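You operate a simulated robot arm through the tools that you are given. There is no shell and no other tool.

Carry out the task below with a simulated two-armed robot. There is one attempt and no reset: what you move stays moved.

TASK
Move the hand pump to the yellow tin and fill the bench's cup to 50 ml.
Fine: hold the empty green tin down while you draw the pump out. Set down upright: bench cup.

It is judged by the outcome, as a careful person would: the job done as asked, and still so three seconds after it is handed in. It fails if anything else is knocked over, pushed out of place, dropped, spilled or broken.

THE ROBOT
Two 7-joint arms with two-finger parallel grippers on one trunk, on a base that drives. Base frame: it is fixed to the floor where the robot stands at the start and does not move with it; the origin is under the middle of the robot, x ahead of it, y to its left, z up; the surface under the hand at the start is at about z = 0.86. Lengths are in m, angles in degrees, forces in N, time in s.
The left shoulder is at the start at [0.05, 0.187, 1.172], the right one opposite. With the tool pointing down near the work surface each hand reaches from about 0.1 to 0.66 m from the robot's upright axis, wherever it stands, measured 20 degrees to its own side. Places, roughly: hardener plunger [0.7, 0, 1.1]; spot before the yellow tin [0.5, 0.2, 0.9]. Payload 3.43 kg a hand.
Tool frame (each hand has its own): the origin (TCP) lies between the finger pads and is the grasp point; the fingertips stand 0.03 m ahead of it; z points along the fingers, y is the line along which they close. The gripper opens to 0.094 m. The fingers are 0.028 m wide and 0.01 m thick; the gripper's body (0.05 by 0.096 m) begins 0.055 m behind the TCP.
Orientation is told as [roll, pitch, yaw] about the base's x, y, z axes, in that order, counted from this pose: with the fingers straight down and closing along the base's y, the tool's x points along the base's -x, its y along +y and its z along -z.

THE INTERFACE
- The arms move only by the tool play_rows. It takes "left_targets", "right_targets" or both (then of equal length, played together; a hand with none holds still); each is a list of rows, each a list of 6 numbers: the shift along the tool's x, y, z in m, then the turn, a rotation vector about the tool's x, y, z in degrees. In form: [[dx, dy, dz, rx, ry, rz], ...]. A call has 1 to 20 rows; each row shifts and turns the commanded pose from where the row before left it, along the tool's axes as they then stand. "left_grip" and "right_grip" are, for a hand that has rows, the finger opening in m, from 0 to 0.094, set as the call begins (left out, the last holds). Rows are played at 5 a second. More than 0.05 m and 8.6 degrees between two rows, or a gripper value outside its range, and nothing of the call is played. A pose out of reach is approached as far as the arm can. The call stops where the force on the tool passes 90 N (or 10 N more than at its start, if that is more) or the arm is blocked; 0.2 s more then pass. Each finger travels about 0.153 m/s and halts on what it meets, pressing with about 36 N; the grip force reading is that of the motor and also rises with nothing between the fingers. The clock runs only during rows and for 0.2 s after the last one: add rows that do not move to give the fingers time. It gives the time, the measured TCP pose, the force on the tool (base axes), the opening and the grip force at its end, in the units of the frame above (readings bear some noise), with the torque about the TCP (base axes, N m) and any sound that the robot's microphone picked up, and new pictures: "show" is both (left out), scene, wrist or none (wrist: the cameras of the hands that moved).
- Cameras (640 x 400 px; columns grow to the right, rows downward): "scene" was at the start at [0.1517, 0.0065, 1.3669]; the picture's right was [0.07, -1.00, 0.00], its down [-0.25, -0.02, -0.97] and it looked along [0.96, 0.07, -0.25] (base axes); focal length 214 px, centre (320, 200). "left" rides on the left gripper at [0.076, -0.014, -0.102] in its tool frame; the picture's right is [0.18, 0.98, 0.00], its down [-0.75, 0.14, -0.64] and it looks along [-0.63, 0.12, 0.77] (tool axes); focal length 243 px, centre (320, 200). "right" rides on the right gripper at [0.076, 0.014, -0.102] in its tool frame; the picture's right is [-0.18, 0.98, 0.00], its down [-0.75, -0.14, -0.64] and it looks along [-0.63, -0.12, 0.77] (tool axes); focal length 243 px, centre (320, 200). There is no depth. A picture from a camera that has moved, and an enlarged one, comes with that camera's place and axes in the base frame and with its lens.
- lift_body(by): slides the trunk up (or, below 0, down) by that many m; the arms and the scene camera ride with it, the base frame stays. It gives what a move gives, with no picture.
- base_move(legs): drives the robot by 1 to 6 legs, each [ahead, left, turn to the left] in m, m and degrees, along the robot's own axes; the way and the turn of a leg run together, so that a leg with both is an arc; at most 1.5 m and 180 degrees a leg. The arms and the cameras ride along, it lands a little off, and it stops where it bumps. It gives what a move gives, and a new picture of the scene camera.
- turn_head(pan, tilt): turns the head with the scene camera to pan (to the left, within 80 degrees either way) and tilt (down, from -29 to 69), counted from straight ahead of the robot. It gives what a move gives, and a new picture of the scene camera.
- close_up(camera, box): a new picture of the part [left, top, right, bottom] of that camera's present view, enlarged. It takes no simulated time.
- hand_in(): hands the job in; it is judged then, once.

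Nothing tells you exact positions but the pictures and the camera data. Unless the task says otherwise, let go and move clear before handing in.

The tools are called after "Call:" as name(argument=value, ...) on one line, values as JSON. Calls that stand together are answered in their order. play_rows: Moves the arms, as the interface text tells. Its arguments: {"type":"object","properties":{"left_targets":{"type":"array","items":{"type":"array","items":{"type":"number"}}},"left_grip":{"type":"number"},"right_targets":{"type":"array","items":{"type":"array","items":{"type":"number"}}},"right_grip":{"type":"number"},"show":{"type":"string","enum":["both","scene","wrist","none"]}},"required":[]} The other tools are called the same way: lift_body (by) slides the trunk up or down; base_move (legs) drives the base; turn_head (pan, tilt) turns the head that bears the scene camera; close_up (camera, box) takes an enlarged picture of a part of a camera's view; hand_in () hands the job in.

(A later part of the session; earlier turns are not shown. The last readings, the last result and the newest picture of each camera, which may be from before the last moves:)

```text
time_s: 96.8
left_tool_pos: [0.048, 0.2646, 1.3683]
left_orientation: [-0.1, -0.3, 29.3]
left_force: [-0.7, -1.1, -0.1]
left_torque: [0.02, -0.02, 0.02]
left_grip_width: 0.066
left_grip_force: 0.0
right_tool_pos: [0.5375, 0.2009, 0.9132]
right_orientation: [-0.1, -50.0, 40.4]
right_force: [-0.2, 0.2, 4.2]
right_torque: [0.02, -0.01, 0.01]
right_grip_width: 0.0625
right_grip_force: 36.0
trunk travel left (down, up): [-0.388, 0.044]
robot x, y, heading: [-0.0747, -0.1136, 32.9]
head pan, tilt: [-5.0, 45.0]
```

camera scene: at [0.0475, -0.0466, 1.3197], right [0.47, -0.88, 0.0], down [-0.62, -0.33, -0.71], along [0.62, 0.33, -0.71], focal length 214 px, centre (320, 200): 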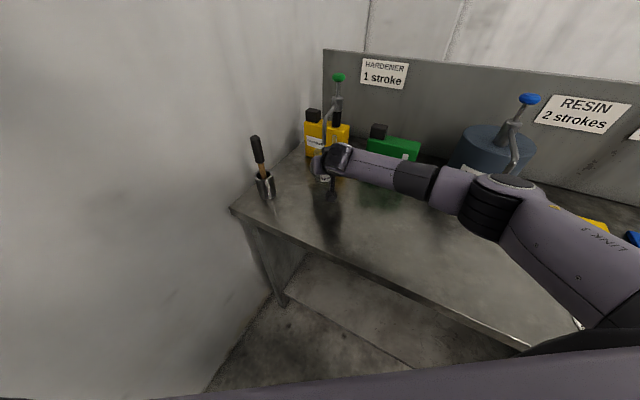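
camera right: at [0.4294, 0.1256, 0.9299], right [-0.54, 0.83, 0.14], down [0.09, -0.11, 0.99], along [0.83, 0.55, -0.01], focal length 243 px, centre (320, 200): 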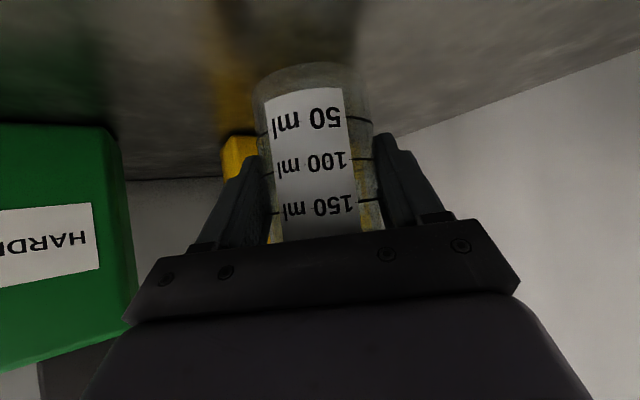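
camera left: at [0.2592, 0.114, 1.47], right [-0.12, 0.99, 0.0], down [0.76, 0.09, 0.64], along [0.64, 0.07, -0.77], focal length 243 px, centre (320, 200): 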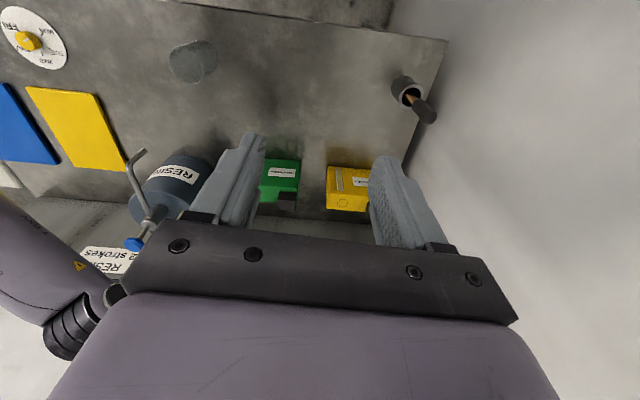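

The cup is on the bench. I'll release it and back the hand straight out.

Call:
play_rows(right_targets=[[0, 0, 0, 0, 0, 0], [0, 0, 0, 0, 0, 0], [0, 0, -0.02, 0, 0, 0], [0, 0, -0.035, 0, 0, 0], [0, 0, -0.04, 0, 0, 0], [-0.01, -0.03, -0.03, 0, 0, 0], [-0.01, -0.03, -0.03, 0, 0, 0]], right_grip=0.094)

Call:
close_up(camera="scene", box=[290, 70, 400, 210])

Call:
close_up(camera="right", box=[200, 0, 560, 200])

```text
time_s: 98.4
left_tool_pos: [0.0477, 0.2633, 1.3702]
left_orientation: [0.1, -0.3, 29.2]
left_force: [-0.7, -0.2, -0.5]
left_torque: [0.05, -0.02, 0.0]
left_grip_width: 0.0662
left_grip_force: 0.0
right_tool_pos: [0.4945, 0.0836, 1.0266]
right_orientation: [-0.1, -49.9, 40.4]
right_force: [-0.2, -0.2, -0.5]
right_torque: [0.02, 0.02, -0.02]
right_grip_width: 0.0937
right_grip_force: 0.2
trunk travel left (down, up): [-0.388, 0.044]
robot x, y, heading: [-0.0727, -0.1141, 32.8]
head pan, tilt: [-5.0, 45.0]
camera scene: at [0.0472, -0.0469, 1.3197], right [0.47, -0.88, 0.0], down [-0.62, -0.33, -0.71], along [0.62, 0.33, -0.71], focal length 214 px, centre (320, 200)
camera right: at [0.3883, 0.0138, 1.0355], right [-0.54, 0.83, 0.14], down [0.09, -0.11, 0.99], along [0.83, 0.55, -0.01], focal length 243 px, centre (320, 200)
```

scene: 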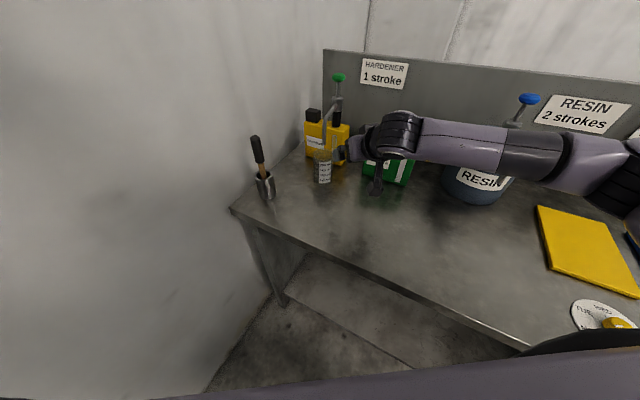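
right: 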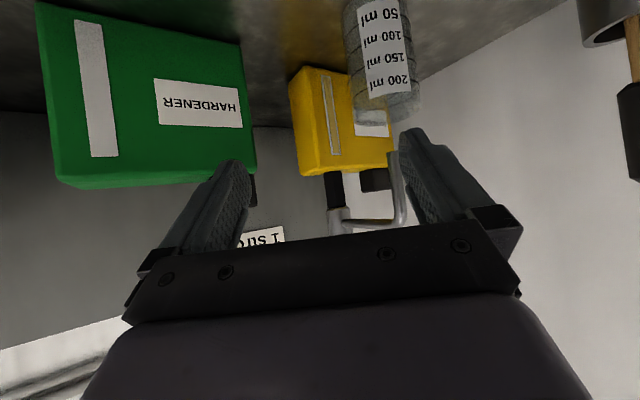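

```text
2.86 times, centred on (345, 140) of scene
camera zoom: at [0.0472, -0.0469, 1.3197], right [0.47, -0.88, 0.0], down [-0.62, -0.33, -0.71], along [0.62, 0.33, -0.71], focal length 613 px, centre (249, 371)
```

zoom: 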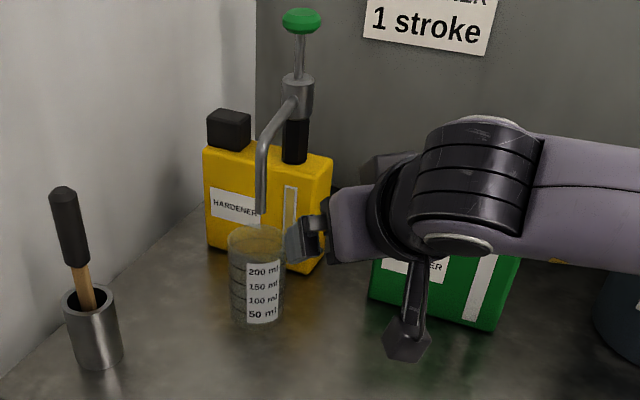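

```text
1.78 times, centred on (380, 100) of right
camera zoom: at [0.3883, 0.0138, 1.0355], right [-0.54, 0.83, 0.14], down [0.09, -0.11, 0.99], along [0.83, 0.55, -0.01], focal length 431 px, centre (213, 378)
```

zoom: 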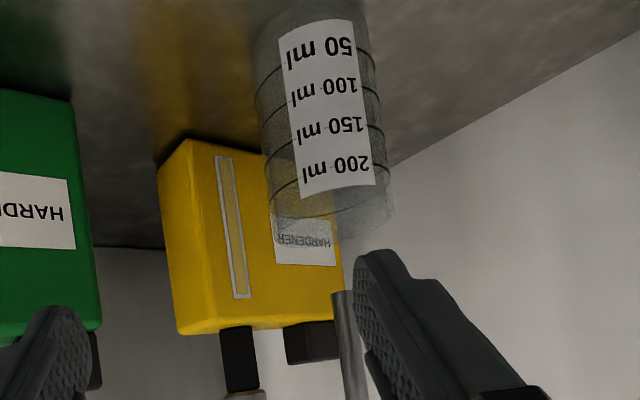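

Call:
close_up(camera="scene", box=[310, 130, 350, 190])

```text
6.67 times, centred on (330, 160) of scene
camera zoom: at [0.0472, -0.0469, 1.3197], right [0.47, -0.88, 0.0], down [-0.62, -0.33, -0.71], along [0.62, 0.33, -0.71], focal length 1430 px, centre (253, 467)
```

zoom: 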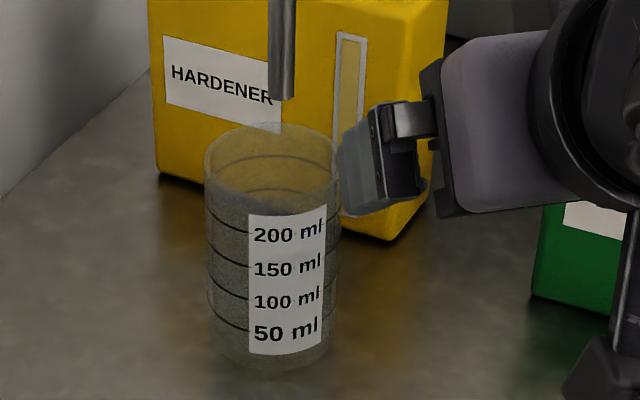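

The cup stands upright with the spout tip over its mouth. I'll raise the right hand clear, close its fingers, and drive back to the stance from which it reaches the pump.

Call:
play_rows(right_targets=[[-0.0147, 0.0014, -0.0363, 0, 0, 0], [-0.0147, 0.0014, -0.0363, 0, 0, 0], [-0.0147, 0.0014, -0.0363, 0, 0, 0], [-0.0147, 0.0014, -0.0363, 0, 0, 0], [-0.0147, 0.0014, -0.0363, 0, 0, 0]], right_grip=0.0, show="scene")

Call:
close_up(camera="scene", box=[300, 60, 380, 200])

```text
time_s: 99.6
left_tool_pos: [0.0476, 0.2642, 1.3674]
left_orientation: [0.1, -0.2, 29.2]
left_force: [0.8, 0.2, 0.9]
left_torque: [-0.01, -0.01, 0.0]
left_grip_width: 0.066
left_grip_force: 0.0
right_tool_pos: [0.4196, 0.0329, 1.1995]
right_orientation: [-0.2, -49.9, 40.3]
right_force: [-0.1, 0.8, 0.3]
right_torque: [0.02, -0.02, 0.02]
right_grip_width: 0.0
right_grip_force: 33.0
trunk travel left (down, up): [-0.388, 0.044]
robot x, y, heading: [-0.0735, -0.1167, 32.7]
head pan, tilt: [-5.0, 45.0]
camera scene: at [0.0469, -0.0465, 1.3197], right [0.47, -0.88, 0.0], down [-0.62, -0.33, -0.71], along [0.62, 0.33, -0.71], focal length 214 px, centre (320, 200)
```

scene: 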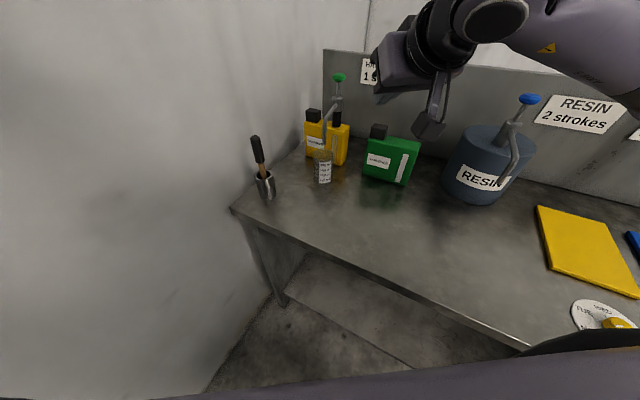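

```text
2.86 times, centred on (340, 130) of scene
camera zoom: at [0.0469, -0.0465, 1.3197], right [0.47, -0.88, 0.0], down [-0.62, -0.33, -0.71], along [0.62, 0.33, -0.71], focal length 613 px, centre (263, 400)
```

zoom: 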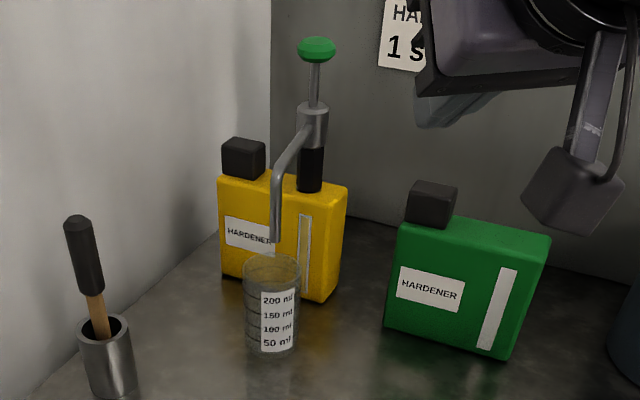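

Call:
base_move(legs=[[0.092, -0.02, 0]])

Call:
close_up(camera="right", box=[0, 0, 640, 400])

```text
time_s: 100.7
left_tool_pos: [0.1365, 0.2989, 1.3677]
left_orientation: [0.0, -0.1, 29.1]
left_force: [1.0, -0.2, 0.8]
left_torque: [-0.03, 0.03, 0.02]
left_grip_width: 0.066
left_grip_force: 0.1
right_tool_pos: [0.5083, 0.068, 1.1982]
right_orientation: [-0.1, -50.0, 40.4]
right_force: [0.6, 0.1, -1.1]
right_torque: [-0.01, 0.01, 0.0]
right_grip_width: 0.0001
right_grip_force: 32.8
trunk travel left (down, up): [-0.388, 0.044]
robot x, y, heading: [0.0138, -0.0833, 32.8]
head pan, tilt: [-5.0, 45.0]
camera scene: at [0.1364, -0.0125, 1.3196], right [0.47, -0.88, 0.0], down [-0.63, -0.33, -0.71], along [0.62, 0.33, -0.71], focal length 214 px, centre (320, 200)
```

scene: 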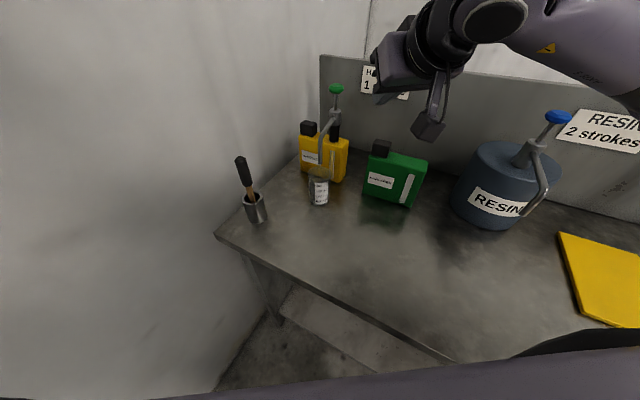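

```text
1.00 times, centred on (320, 200) of right (not enlarged: the box is as wide or as high as the picture)
camera zoom: at [0.4029, -0.0035, 1.2078], right [-0.54, 0.83, 0.14], down [0.09, -0.11, 0.99], along [0.83, 0.55, -0.01], focal length 243 px, centre (320, 200)
```

zoom: 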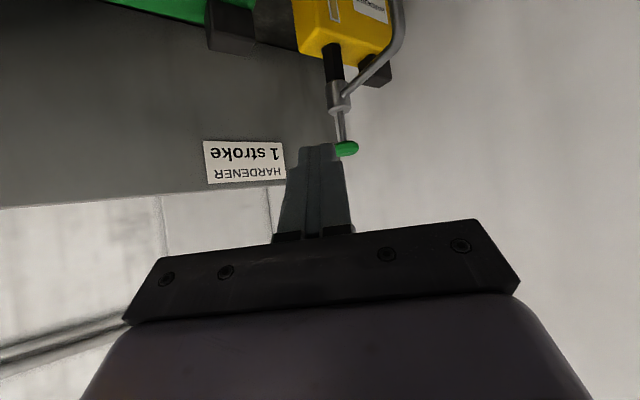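

The pump knob is at about (0.662, 0.221), top near z 1.15. I'll bring the closed fingertips above it.

Call:
play_rows(right_targets=[[-0.0286, 0.0034, 0.0288, 0, 0, 0], [-0.0286, 0.0034, 0.0288, 0, 0, 0], [-0.0286, 0.0034, 0.0288, 0, 0, 0], [-0.0286, 0.0034, 0.0288, 0, 0, 0], [-0.0286, 0.0034, 0.0288, 0, 0, 0]])

Call:
close_up(camera="scene", box=[290, 50, 400, 210])

```text
time_s: 101.9
left_tool_pos: [0.135, 0.3003, 1.3669]
left_orientation: [-0.1, -0.1, 29.2]
left_force: [-0.6, 0.6, 0.1]
left_torque: [0.0, 0.02, 0.0]
left_grip_width: 0.066
left_grip_force: 0.1
right_tool_pos: [0.651, 0.212, 1.218]
right_orientation: [-0.2, -50.0, 40.5]
right_force: [0.1, 0.0, 0.3]
right_torque: [0.01, 0.0, 0.02]
right_grip_width: 0.0002
right_grip_force: 33.1
trunk travel left (down, up): [-0.388, 0.044]
robot x, y, heading: [0.0174, -0.0843, 32.9]
head pan, tilt: [-5.0, 45.0]
camera scene: at [0.1355, -0.0119, 1.3196], right [0.47, -0.88, 0.0], down [-0.62, -0.33, -0.71], along [0.62, 0.33, -0.71], focal length 214 px, centre (320, 200)
camera right: at [0.5459, 0.1422, 1.2257], right [-0.55, 0.83, 0.14], down [0.08, -0.11, 0.99], along [0.83, 0.55, -0.01], focal length 243 px, centre (320, 200)
```

scene: 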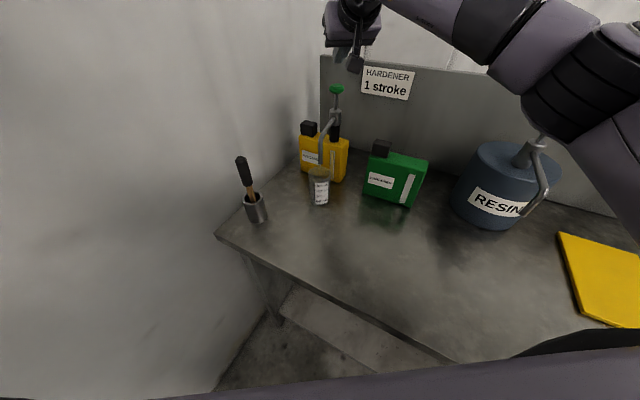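
right: 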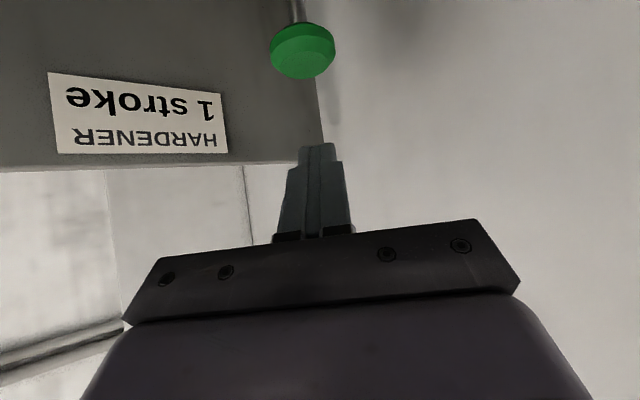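

```text
2.50 times, centred on (345, 130) of scene
camera zoom: at [0.1355, -0.0119, 1.3196], right [0.47, -0.88, 0.0], down [-0.62, -0.33, -0.71], along [0.62, 0.33, -0.71], focal length 536 px, centre (258, 375)
```

zoom: 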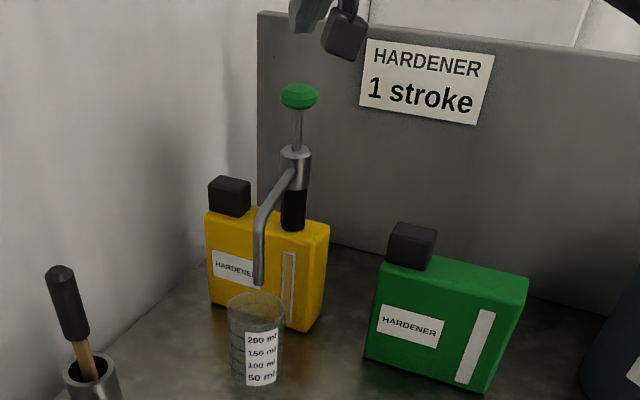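

Call:
close_up(camera="scene", box=[300, 155, 345, 210])

```text
7.27 times, centred on (322, 182) of scene
camera zoom: at [0.1355, -0.0119, 1.3196], right [0.47, -0.88, 0.0], down [-0.62, -0.33, -0.71], along [0.62, 0.33, -0.71], focal length 1560 px, centre (302, 327)
```

zoom: 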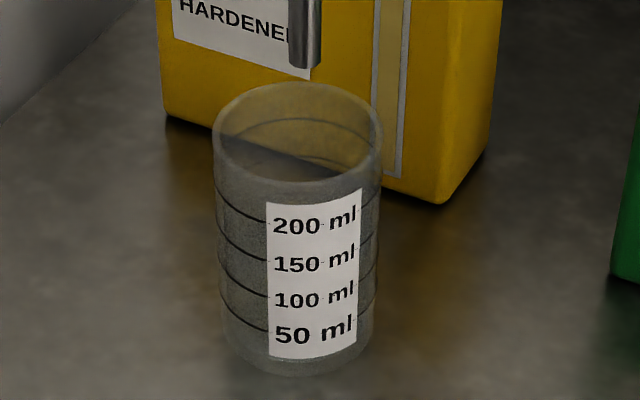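

The cup's centre works out to (0.534, 0.202), within about 5 mm of the spout tip. Now I'll lower gently onto the knob to find contact.

Call:
play_rows(right_targets=[[0.0115, 0, 0.0096, 0, 0, 0], [0.0115, 0, 0.0096, 0, 0, 0], [0.0038, 0, 0.0032, 0, 0, 0], [0, 0, 0, 0, 0, 0]], show="wrist")

Call:
close_up(camera="scene", box=[300, 60, 380, 210])

```text
time_s: 102.9
left_tool_pos: [0.1358, 0.2986, 1.3674]
left_orientation: [-0.1, -0.3, 29.1]
left_force: [-0.1, -0.4, 0.0]
left_torque: [0.02, -0.05, 0.0]
left_grip_width: 0.0661
left_grip_force: 0.1
right_tool_pos: [0.6512, 0.2097, 1.1829]
right_orientation: [-0.1, -50.0, 40.3]
right_force: [-0.5, -0.4, 0.0]
right_torque: [0.02, 0.03, -0.02]
right_grip_width: 0.0001
right_grip_force: 33.6
trunk travel left (down, up): [-0.388, 0.044]
robot x, y, heading: [0.014, -0.0829, 32.9]
head pan, tilt: [-5.0, 45.0]
camera right: at [0.5452, 0.1401, 1.1904], right [-0.54, 0.83, 0.14], down [0.09, -0.11, 0.99], along [0.83, 0.55, -0.01], focal length 243 px, centre (320, 200)
```

right: 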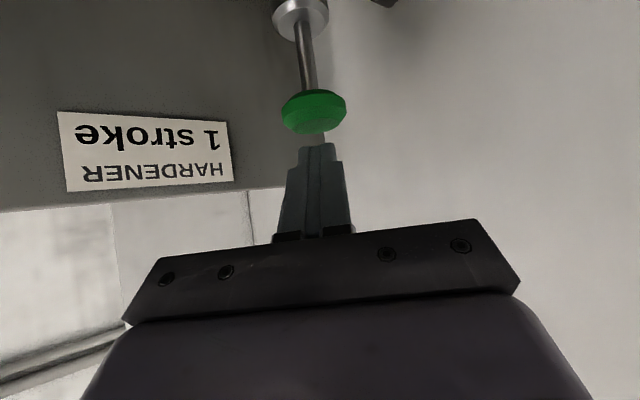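

```text
2.67 times, centred on (340, 135) of scene
camera zoom: at [0.1356, -0.0128, 1.3197], right [0.47, -0.88, 0.0], down [-0.62, -0.33, -0.71], along [0.62, 0.33, -0.71], focal length 572 px, centre (267, 373)
```

zoom: 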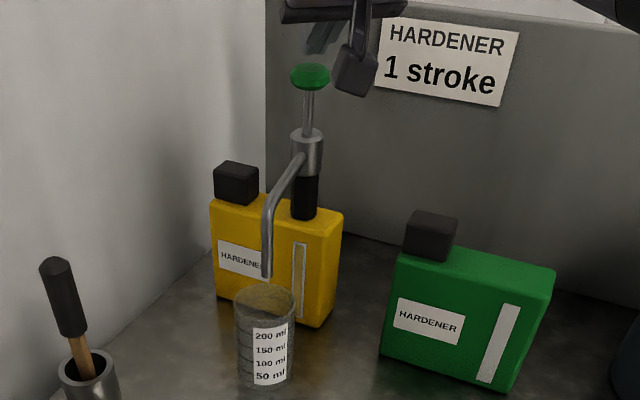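

Call:
play_rows(right_targets=[[0.0046, 0, 0.0039, 0, 0, 0], [0.0046, 0, 0.0039, 0, 0, 0], [0.0046, 0, 0.0039, 0, 0, 0], [0, 0, 0, 0, 0, 0]], show="wrist")

Call:
close_up(camera="scene", box=[300, 60, 380, 210])

```text
time_s: 103.9
left_tool_pos: [0.1357, 0.2981, 1.3686]
left_orientation: [0.0, -0.2, 29.2]
left_force: [0.5, 0.1, 0.7]
left_torque: [-0.01, -0.03, -0.02]
left_grip_width: 0.066
left_grip_force: 0.0
right_tool_pos: [0.6516, 0.2099, 1.1643]
right_orientation: [-0.2, -50.0, 40.3]
right_force: [0.2, 0.8, 4.2]
right_torque: [0.04, -0.07, -0.02]
right_grip_width: 0.0
right_grip_force: 33.3
trunk travel left (down, up): [-0.388, 0.044]
robot x, y, heading: [0.0154, -0.0839, 32.9]
head pan, tilt: [-5.0, 45.0]
camera right: at [0.5454, 0.1397, 1.1723], right [-0.54, 0.83, 0.14], down [0.08, -0.11, 0.99], along [0.83, 0.55, -0.01], focal length 243 px, centre (320, 200)
```

right: 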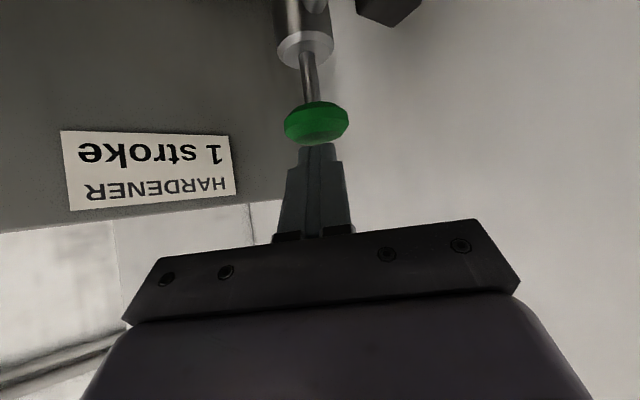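

```text
2.67 times, centred on (340, 135) of scene
camera zoom: at [0.1353, -0.013, 1.3198], right [0.47, -0.88, 0.0], down [-0.62, -0.33, -0.71], along [0.62, 0.33, -0.71], focal length 572 px, centre (267, 373)
```

zoom: 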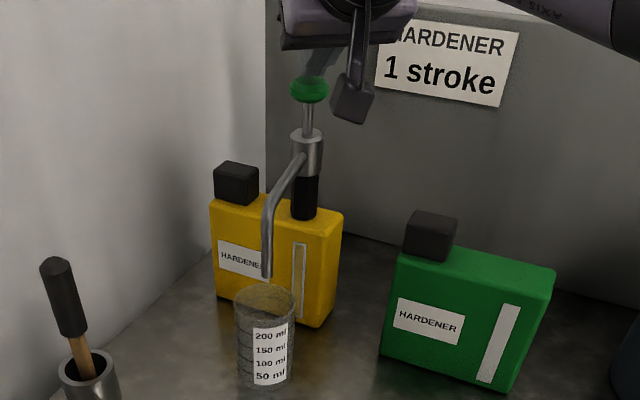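

Call:
close_up(camera="scene", box=[300, 155, 345, 210])

Call:
play_rows(right_targets=[[0.0046, 0, 0.0039, 0, 0, 0], [0.0046, 0, 0.0039, 0, 0, 0], [0, 0, 0, 0, 0, 0]], show="none")

Call:
close_up(camera="scene", box=[300, 60, 380, 210])

Call:
close_up(camera="scene", box=[300, 155, 345, 210])

```text
7.27 times, centred on (322, 182) of scene
camera zoom: at [0.1353, -0.013, 1.3198], right [0.47, -0.88, 0.0], down [-0.62, -0.33, -0.71], along [0.62, 0.33, -0.71], focal length 1560 px, centre (302, 327)
```

zoom: 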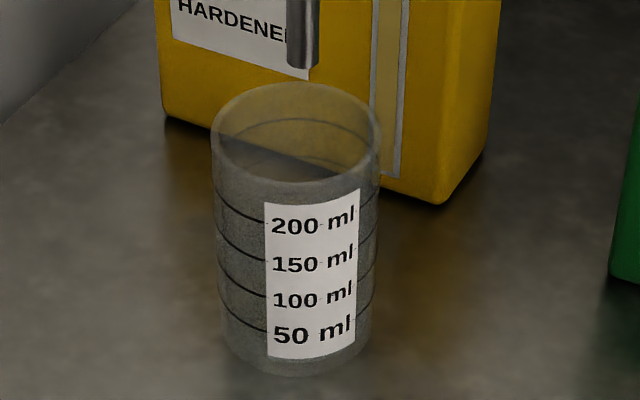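

```text
time_s: 104.7
left_tool_pos: [0.1354, 0.299, 1.369]
left_orientation: [0.0, -0.3, 29.2]
left_force: [0.1, -0.3, -0.4]
left_torque: [0.01, 0.0, -0.03]
left_grip_width: 0.0661
left_grip_force: 0.1
right_tool_pos: [0.6514, 0.2089, 1.1507]
right_orientation: [-0.2, -50.0, 40.2]
right_force: [-0.2, 1.6, 5.3]
right_torque: [0.06, -0.06, 0.05]
right_grip_width: 0.0002
right_grip_force: 33.1
trunk travel left (down, up): [-0.388, 0.044]
robot x, y, heading: [0.0147, -0.0818, 33.1]
head pan, tilt: [-5.0, 45.0]
```

```text
2.67 times, centred on (340, 135) of scene
camera zoom: at [0.1352, -0.0129, 1.3198], right [0.47, -0.88, 0.0], down [-0.62, -0.33, -0.71], along [0.63, 0.33, -0.71], focal length 572 px, centre (267, 373)
```

zoom: 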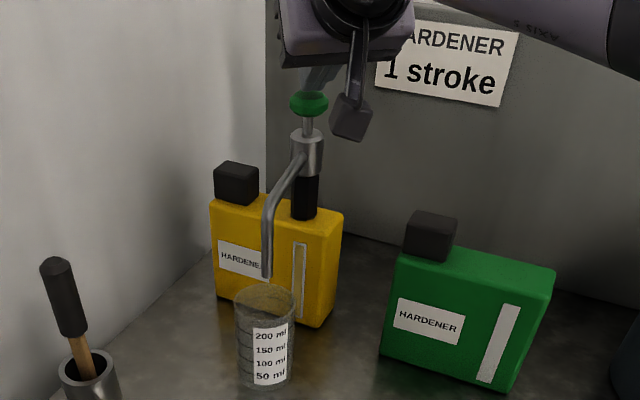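

```text
7.27 times, centred on (322, 182) of scene
camera zoom: at [0.1352, -0.0129, 1.3198], right [0.47, -0.88, 0.0], down [-0.62, -0.33, -0.71], along [0.63, 0.33, -0.71], focal length 1560 px, centre (302, 327)
```

zoom: 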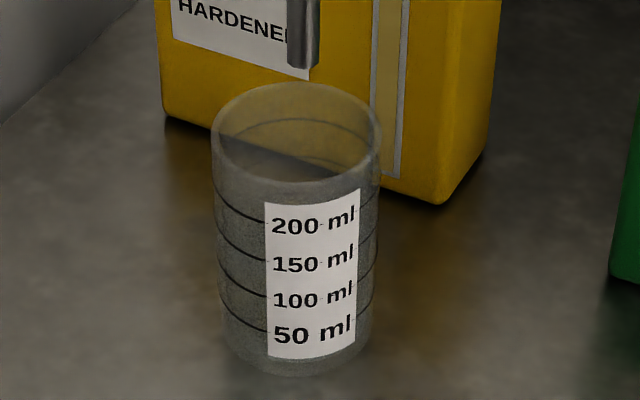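

No flow yet at partial travel. I'll continue to the bottom of the stroke.

Call:
play_rows(right_targets=[[0.0038, 0, 0.0032, 0, 0, 0], [0.0038, 0, 0.0032, 0, 0, 0], [0, 0, 0, 0, 0, 0]], show="none")

Call:
close_up(camera="scene", box=[300, 60, 380, 210])

Call:
close_up(camera="scene", box=[300, 155, 345, 210])

```text
time_s: 105.5
left_tool_pos: [0.1356, 0.2981, 1.3676]
left_orientation: [0.0, -0.3, 29.3]
left_force: [-1.0, 0.2, -0.3]
left_torque: [0.01, 0.0, 0.0]
left_grip_width: 0.0658
left_grip_force: 0.1
right_tool_pos: [0.6505, 0.2096, 1.1433]
right_orientation: [-0.2, -50.0, 40.4]
right_force: [0.5, 1.1, 5.0]
right_torque: [0.09, -0.1, 0.01]
right_grip_width: 0.0004
right_grip_force: 33.0
trunk travel left (down, up): [-0.388, 0.044]
robot x, y, heading: [0.0154, -0.0797, 33.1]
head pan, tilt: [-5.0, 45.0]
heard: click
```

```text
2.67 times, centred on (340, 135) of scene
camera zoom: at [0.1351, -0.0129, 1.3198], right [0.47, -0.88, 0.0], down [-0.62, -0.33, -0.71], along [0.63, 0.33, -0.71], focal length 572 px, centre (267, 373)
```

zoom: 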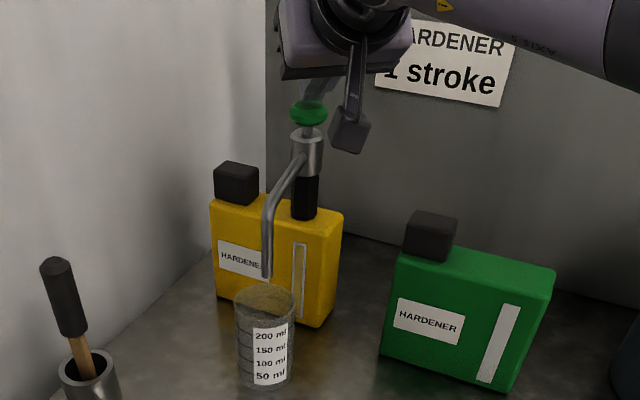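

```text
7.27 times, centred on (322, 182) of scene
camera zoom: at [0.1351, -0.0129, 1.3198], right [0.47, -0.88, 0.0], down [-0.62, -0.33, -0.71], along [0.63, 0.33, -0.71], focal length 1560 px, centre (302, 327)
```

zoom: 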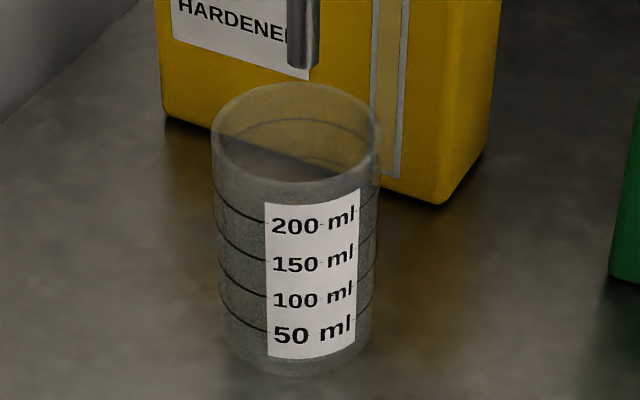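

I heard a click, marking the end of a stroke, but no liquid yet: this first stroke seems to have only primed the pump. I'll let the plunger return and check the cup.

Call:
play_rows(right_targets=[[-0.0115, 0, -0.0096, 0, 0, 0], [-0.0115, 0, -0.0096, 0, 0, 0], [-0.0077, 0, -0.0064, 0, 0, 0], [0, 0, 0, 0, 0, 0], [0, 0, 0, 0, 0, 0]], show="none")

Call:
close_up(camera="scene", box=[300, 60, 380, 210])

Call:
close_up(camera="scene", box=[300, 155, 345, 210])

```text
time_s: 106.7
left_tool_pos: [0.136, 0.2983, 1.3684]
left_orientation: [0.0, -0.3, 29.1]
left_force: [0.4, 0.3, 0.2]
left_torque: [0.0, -0.01, -0.01]
left_grip_width: 0.066
left_grip_force: 0.0
right_tool_pos: [0.6509, 0.2082, 1.181]
right_orientation: [-0.1, -49.9, 40.3]
right_force: [-0.5, 1.1, -0.1]
right_torque: [-0.01, -0.03, 0.0]
right_grip_width: 0.0
right_grip_force: 33.5
trunk travel left (down, up): [-0.388, 0.044]
robot x, y, heading: [0.014, -0.0824, 33.0]
head pan, tilt: [-5.0, 45.0]
```

```text
2.67 times, centred on (340, 135) of scene
camera zoom: at [0.1356, -0.0128, 1.3197], right [0.47, -0.88, 0.0], down [-0.62, -0.33, -0.71], along [0.62, 0.33, -0.71], focal length 572 px, centre (267, 373)
```

zoom: 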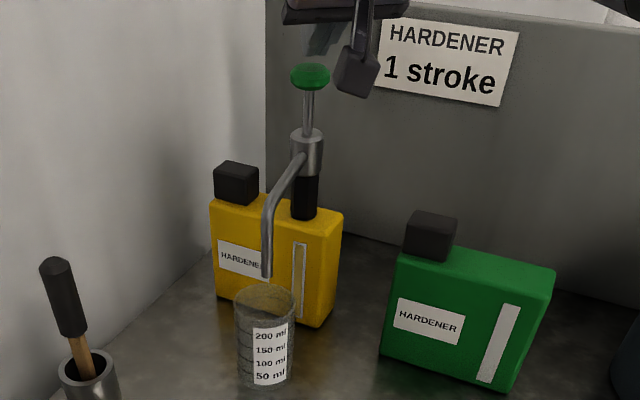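

```text
7.27 times, centred on (322, 182) of scene
camera zoom: at [0.1356, -0.0128, 1.3197], right [0.47, -0.88, 0.0], down [-0.62, -0.33, -0.71], along [0.62, 0.33, -0.71], focal length 1560 px, centre (302, 327)
```

zoom: 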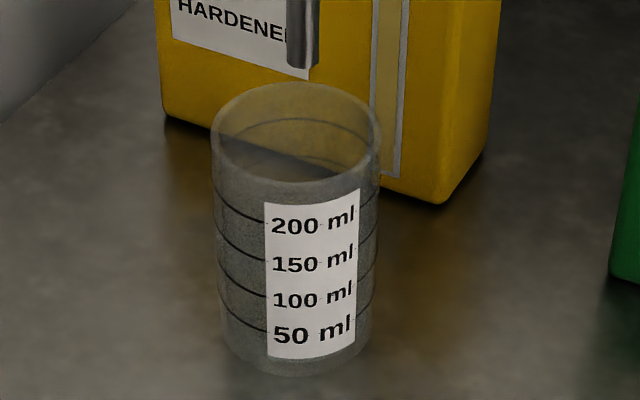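

The plunger came back up and the cup is still empty. Second stroke: a full press, then a check.

Call:
play_rows(right_targets=[[0.005, 0, 0.0042, 0, 0, 0], [0.005, 0, 0.0042, 0, 0, 0], [0.005, 0, 0.0042, 0, 0, 0], [0.005, 0, 0.0042, 0, 0, 0], [0.005, 0, 0.0042, 0, 0, 0], [0.005, 0, 0.0042, 0, 0, 0], [0, 0, 0, 0, 0, 0]], show="none")

Call:
close_up(camera="scene", box=[300, 60, 380, 210])

Call:
close_up(camera="scene", box=[300, 155, 345, 210])

```text
time_s: 108.3
left_tool_pos: [0.1349, 0.2973, 1.3682]
left_orientation: [0.0, -0.1, 29.2]
left_force: [-0.3, -0.3, -0.1]
left_torque: [-0.04, 0.0, 0.06]
left_grip_width: 0.0661
left_grip_force: 0.0
right_tool_pos: [0.6518, 0.2101, 1.1437]
right_orientation: [-0.1, -50.2, 40.4]
right_force: [-1.2, 0.8, 5.6]
right_torque: [0.07, 0.0, 0.08]
right_grip_width: 0.0
right_grip_force: 33.4
trunk travel left (down, up): [-0.388, 0.044]
robot x, y, heading: [0.0128, -0.0841, 33.0]
head pan, tilt: [-5.0, 45.0]
heard: click
```

```text
2.67 times, centred on (340, 135) of scene
camera zoom: at [0.1347, -0.013, 1.3198], right [0.47, -0.88, 0.0], down [-0.62, -0.33, -0.71], along [0.63, 0.33, -0.71], focal length 572 px, centre (267, 373)
```

zoom: 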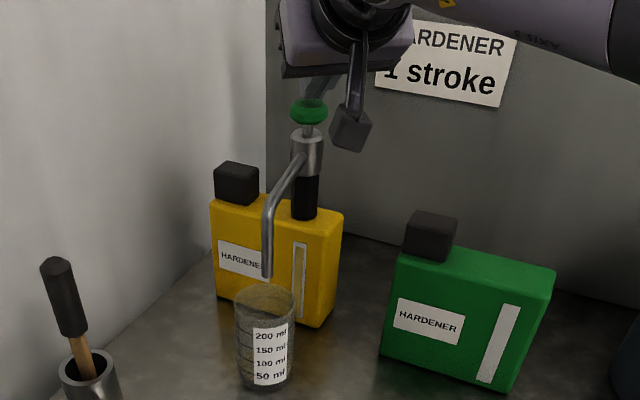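

```text
7.27 times, centred on (322, 182) of scene
camera zoom: at [0.1347, -0.013, 1.3198], right [0.47, -0.88, 0.0], down [-0.62, -0.33, -0.71], along [0.63, 0.33, -0.71], focal length 1560 px, centre (302, 327)
```

zoom: 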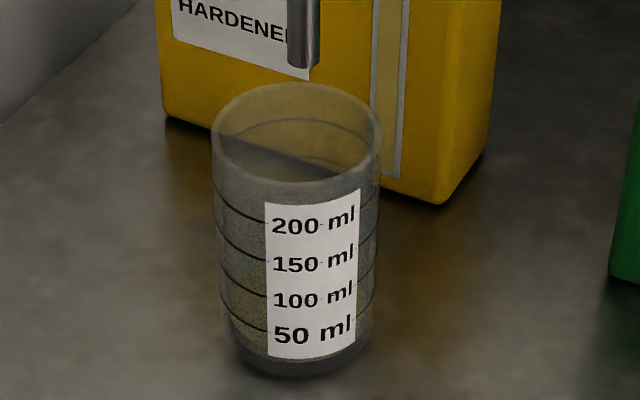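

A change shows at the cup's base. I'll zoom in to read the level.

Call:
close_up(camera="scene", box=[312, 172, 332, 210])

Call:
close_up(camera="scene", box=[308, 185, 336, 210])

```text
10.53 times, centred on (322, 191) of scene
camera zoom: at [0.1347, -0.013, 1.3198], right [0.47, -0.88, 0.0], down [-0.62, -0.33, -0.71], along [0.63, 0.33, -0.71], focal length 2258 px, centre (299, 295)
```

zoom: 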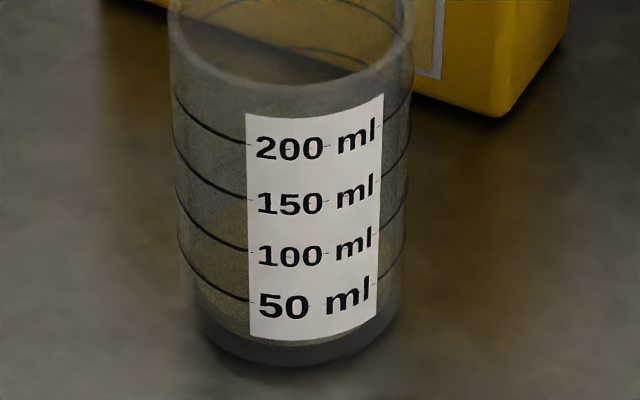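

```text
16.00 times, centred on (322, 198) of scene
camera zoom: at [0.1347, -0.013, 1.3198], right [0.47, -0.88, 0.0], down [-0.62, -0.33, -0.71], along [0.63, 0.33, -0.71], focal length 3432 px, centre (288, 240)
```

zoom: 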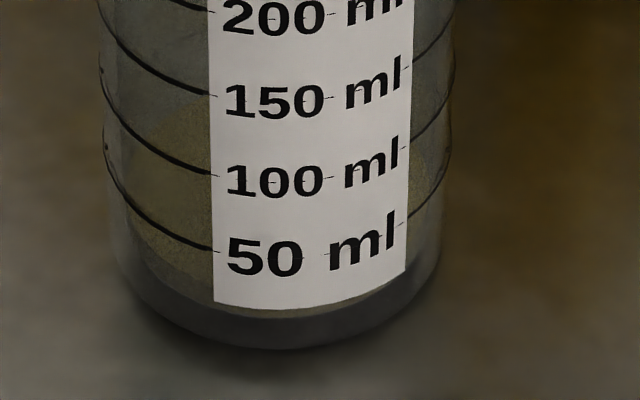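

Roughly 20 ml seems to be in. I'll let the plunger return and re-read the level once the flow has settled.

Call:
play_rows(right_targets=[[-0.0115, 0, -0.0096, 0, 0, 0], [-0.0115, 0, -0.0096, 0, 0, 0], [-0.0077, 0, -0.0064, 0, 0, 0], [0, 0, 0, 0, 0, 0], [0, 0, 0, 0, 0, 0], [0, 0, 0, 0, 0, 0]], show="none")

Call:
close_up(camera="scene", box=[308, 185, 336, 210])

Call:
close_up(camera="scene", box=[300, 155, 345, 210])

```text
time_s: 109.7
left_tool_pos: [0.1368, 0.2986, 1.3682]
left_orientation: [0.0, -0.2, 29.1]
left_force: [-0.5, 1.0, -0.1]
left_torque: [-0.04, 0.0, -0.01]
left_grip_width: 0.066
left_grip_force: 0.1
right_tool_pos: [0.6529, 0.2091, 1.1828]
right_orientation: [-0.1, -50.1, 40.3]
right_force: [-0.7, -0.7, 0.6]
right_torque: [-0.01, 0.01, -0.02]
right_grip_width: 0.0001
right_grip_force: 33.1
trunk travel left (down, up): [-0.388, 0.044]
robot x, y, heading: [0.0146, -0.0839, 32.8]
head pan, tilt: [-5.0, 45.0]
```

```text
16.00 times, centred on (322, 198) of scene
camera zoom: at [0.1356, -0.0128, 1.3197], right [0.47, -0.88, 0.0], down [-0.62, -0.33, -0.71], along [0.62, 0.33, -0.71], focal length 3432 px, centre (288, 240)
```

zoom: 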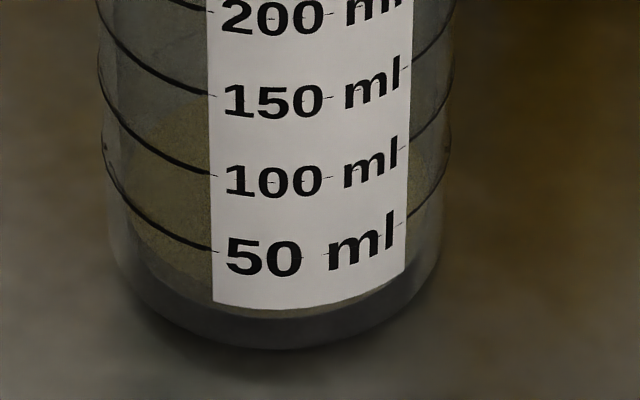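

```text
7.27 times, centred on (322, 182) of scene
camera zoom: at [0.1356, -0.0128, 1.3197], right [0.47, -0.88, 0.0], down [-0.62, -0.33, -0.71], along [0.62, 0.33, -0.71], focal length 1560 px, centre (302, 327)
```

zoom: 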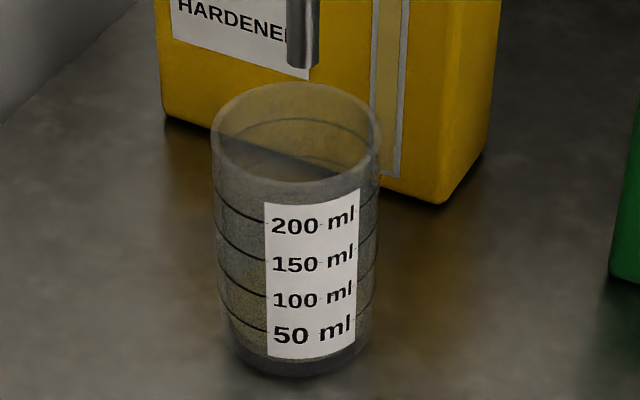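

Level is around 20 ml. I'll give another full stroke.

Call:
play_rows(right_targets=[[0.005, 0, 0.0042, 0, 0, 0], [0.005, 0, 0.0042, 0, 0, 0], [0.005, 0, 0.0042, 0, 0, 0], [0.005, 0, 0.0042, 0, 0, 0], [0.005, 0, 0.0042, 0, 0, 0], [0.005, 0, 0.0042, 0, 0, 0], [0.0008, 0, 0.0007, 0, 0, 0], [0, 0, 0, 0, 0, 0]], show="none")

Call:
close_up(camera="scene", box=[308, 185, 336, 210])

Call:
close_up(camera="scene", box=[300, 60, 380, 210])

```text
time_s: 111.5
left_tool_pos: [0.1357, 0.2988, 1.3687]
left_orientation: [0.0, -0.3, 29.3]
left_force: [-0.6, 0.8, 0.1]
left_torque: [0.02, 0.0, -0.02]
left_grip_width: 0.0658
left_grip_force: 0.1
right_tool_pos: [0.6526, 0.2093, 1.143]
right_orientation: [-0.2, -50.0, 40.3]
right_force: [2.2, 0.9, 4.9]
right_torque: [0.06, -0.09, -0.04]
right_grip_width: 0.0
right_grip_force: 33.1
trunk travel left (down, up): [-0.388, 0.044]
robot x, y, heading: [0.0141, -0.0839, 33.0]
head pan, tilt: [-5.0, 45.0]
heard: click
```

```text
16.00 times, centred on (322, 198) of scene
camera zoom: at [0.1352, -0.0129, 1.3198], right [0.47, -0.88, 0.0], down [-0.62, -0.33, -0.71], along [0.62, 0.33, -0.71], focal length 3432 px, centre (288, 240)
```

zoom: 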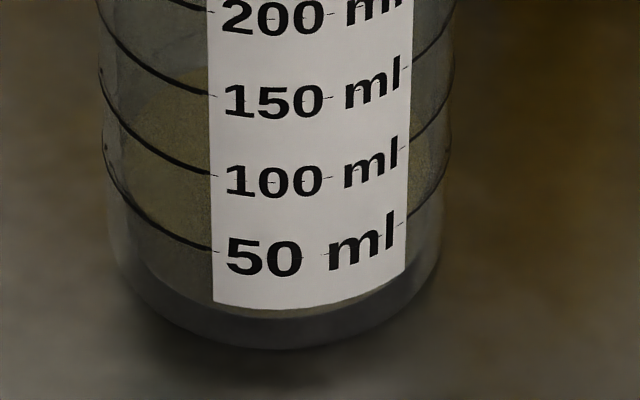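

```text
2.67 times, centred on (340, 135) of scene
camera zoom: at [0.1352, -0.0129, 1.3198], right [0.47, -0.88, 0.0], down [-0.62, -0.33, -0.71], along [0.62, 0.33, -0.71], focal length 572 px, centre (267, 373)
```

zoom: 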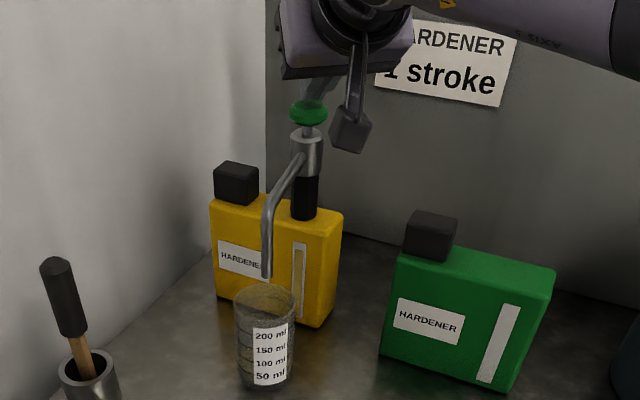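

I need a clearer side-on reading before continuing. I'll let the plunger up and bring the right hand's camera down to look at the cup horizontally.

Call:
play_rows(right_targets=[[-0.0115, 0, -0.0096, 0, 0, 0], [-0.0115, 0, -0.0096, 0, 0, 0], [-0.0115, 0, -0.0096, 0, 0, 0], [-0.0077, 0, -0.0064, 0, 0, 0], [0.024, -0.005, -0.036, 0, 0, 0], [0.024, -0.005, -0.036, 0, 0, 0], [0.024, -0.005, -0.036, 0, 0, 0], [0.026, -0.005, -0.038, 0, 0, 0], [0.026, -0.005, -0.038, 0, 0, 0]], show="scene")

```text
time_s: 113.5
left_tool_pos: [0.1367, 0.2984, 1.3677]
left_orientation: [0.0, -0.1, 29.1]
left_force: [0.0, 0.0, 0.1]
left_torque: [0.02, 0.01, 0.01]
left_grip_width: 0.066
left_grip_force: 0.1
right_tool_pos: [0.498, 0.0486, 1.219]
right_orientation: [0.0, -50.0, 40.1]
right_force: [-0.2, -0.4, 0.3]
right_torque: [0.01, -0.03, -0.02]
right_grip_width: 0.0001
right_grip_force: 32.6
trunk travel left (down, up): [-0.388, 0.044]
robot x, y, heading: [0.0134, -0.0829, 33.0]
head pan, tilt: [-5.0, 45.0]
camera scene: at [0.1353, -0.0135, 1.3198], right [0.47, -0.88, 0.0], down [-0.62, -0.33, -0.71], along [0.62, 0.33, -0.71], focal length 214 px, centre (320, 200)
```

scene: 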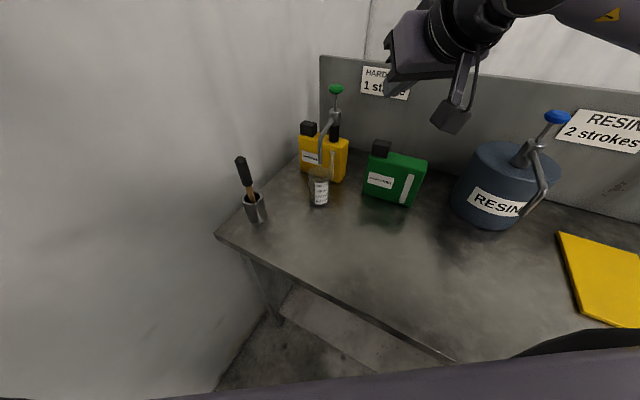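

Call:
play_rows(right_targets=[[0.0345, 0.0077, 0.0238, 0, 0, 0], [0.0345, 0.0077, 0.0238, 0, 0, 0], [0.0345, 0.0077, 0.0238, 0, 0, 0], [0.0345, 0.0077, 0.0238, 0, 0, 0], [0.0345, 0.0077, 0.0238, 0, 0, 0], [0.0345, 0.0077, 0.0238, 0, 0, 0]], show="wrist")

```text
time_s: 114.9
left_tool_pos: [0.1375, 0.2986, 1.368]
left_orientation: [-0.1, -0.2, 29.1]
left_force: [-0.8, 0.2, 0.4]
left_torque: [-0.01, -0.01, 0.01]
left_grip_width: 0.0659
left_grip_force: 0.1
right_tool_pos: [0.4518, 0.07, 0.9673]
right_orientation: [0.0, -49.9, 40.3]
right_force: [0.0, -0.2, -0.7]
right_torque: [0.02, 0.01, 0.02]
right_grip_width: 0.0001
right_grip_force: 33.1
trunk travel left (down, up): [-0.388, 0.044]
robot x, y, heading: [0.0171, -0.0822, 32.5]
head pan, tilt: [-5.0, 45.0]
camera right: at [0.3456, 0.0001, 0.9759], right [-0.54, 0.83, 0.14], down [0.08, -0.11, 0.99], along [0.83, 0.55, -0.01], focal length 243 px, centre (320, 200)
```

right: 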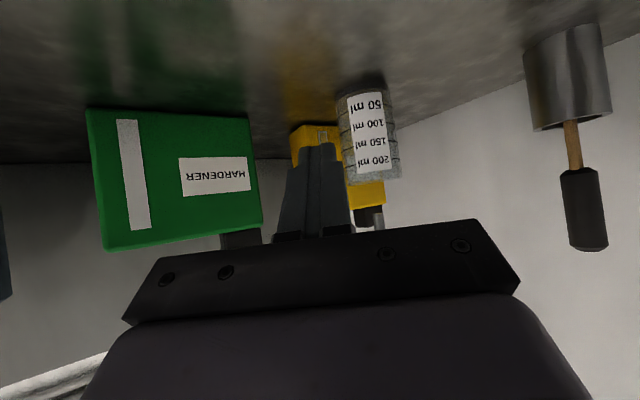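

Call:
close_up(camera="right", box=[325, 75, 415, 190])

Call:
close_up(camera="scene", box=[308, 165, 336, 210])

```text
3.48 times, centred on (370, 132) of right
camera zoom: at [0.3456, 0.0001, 0.9759], right [-0.54, 0.83, 0.14], down [0.08, -0.11, 0.99], along [0.83, 0.55, -0.01], focal length 844 px, centre (146, 435)
```

zoom: 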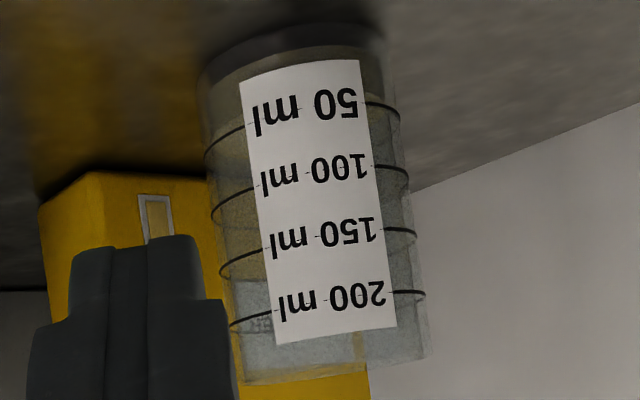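

```text
8.89 times, centred on (322, 188) of scene
camera zoom: at [0.1358, -0.0128, 1.3197], right [0.47, -0.88, 0.0], down [-0.62, -0.33, -0.71], along [0.62, 0.33, -0.71], focal length 1906 px, centre (302, 311)
```

zoom: 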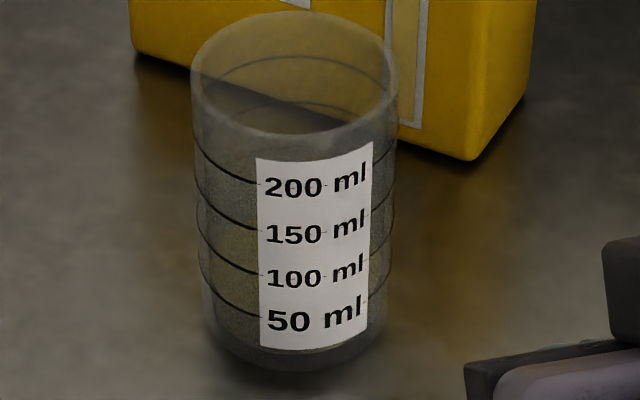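

Call:
close_up(camera="scene", box=[308, 180, 324, 205])

Call:
close_up(camera="right", box=[330, 80, 405, 130])

```text
16.00 times, centred on (316, 192) of scene
camera zoom: at [0.1358, -0.0128, 1.3197], right [0.47, -0.88, 0.0], down [-0.62, -0.33, -0.71], along [0.62, 0.33, -0.71], focal length 3432 px, centre (384, 320)
```

zoom: 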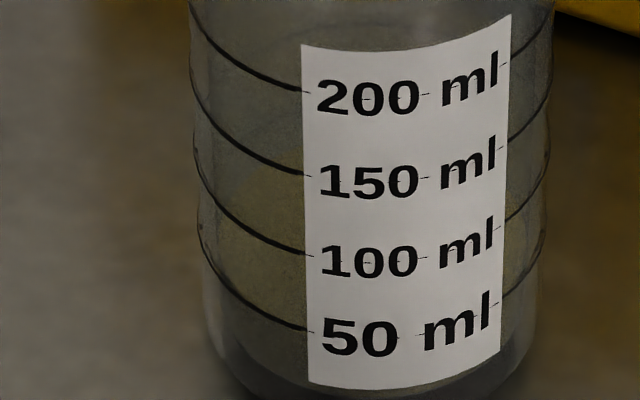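

```text
8.00 times, centred on (368, 105) of right
camera zoom: at [0.3456, 0.0001, 0.9759], right [-0.54, 0.83, 0.14], down [0.08, -0.11, 0.99], along [0.83, 0.55, -0.01], focal length 1941 px, centre (-60, 960)
```

zoom: 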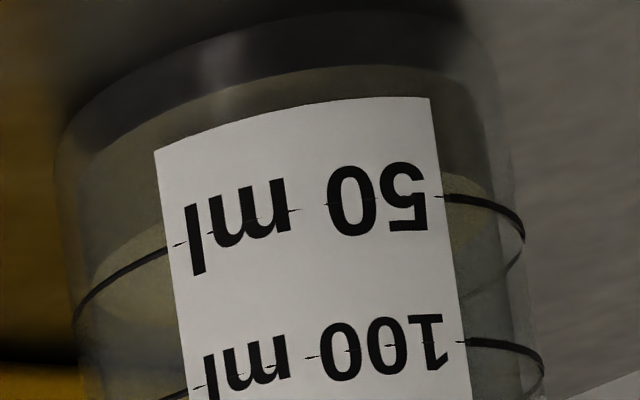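

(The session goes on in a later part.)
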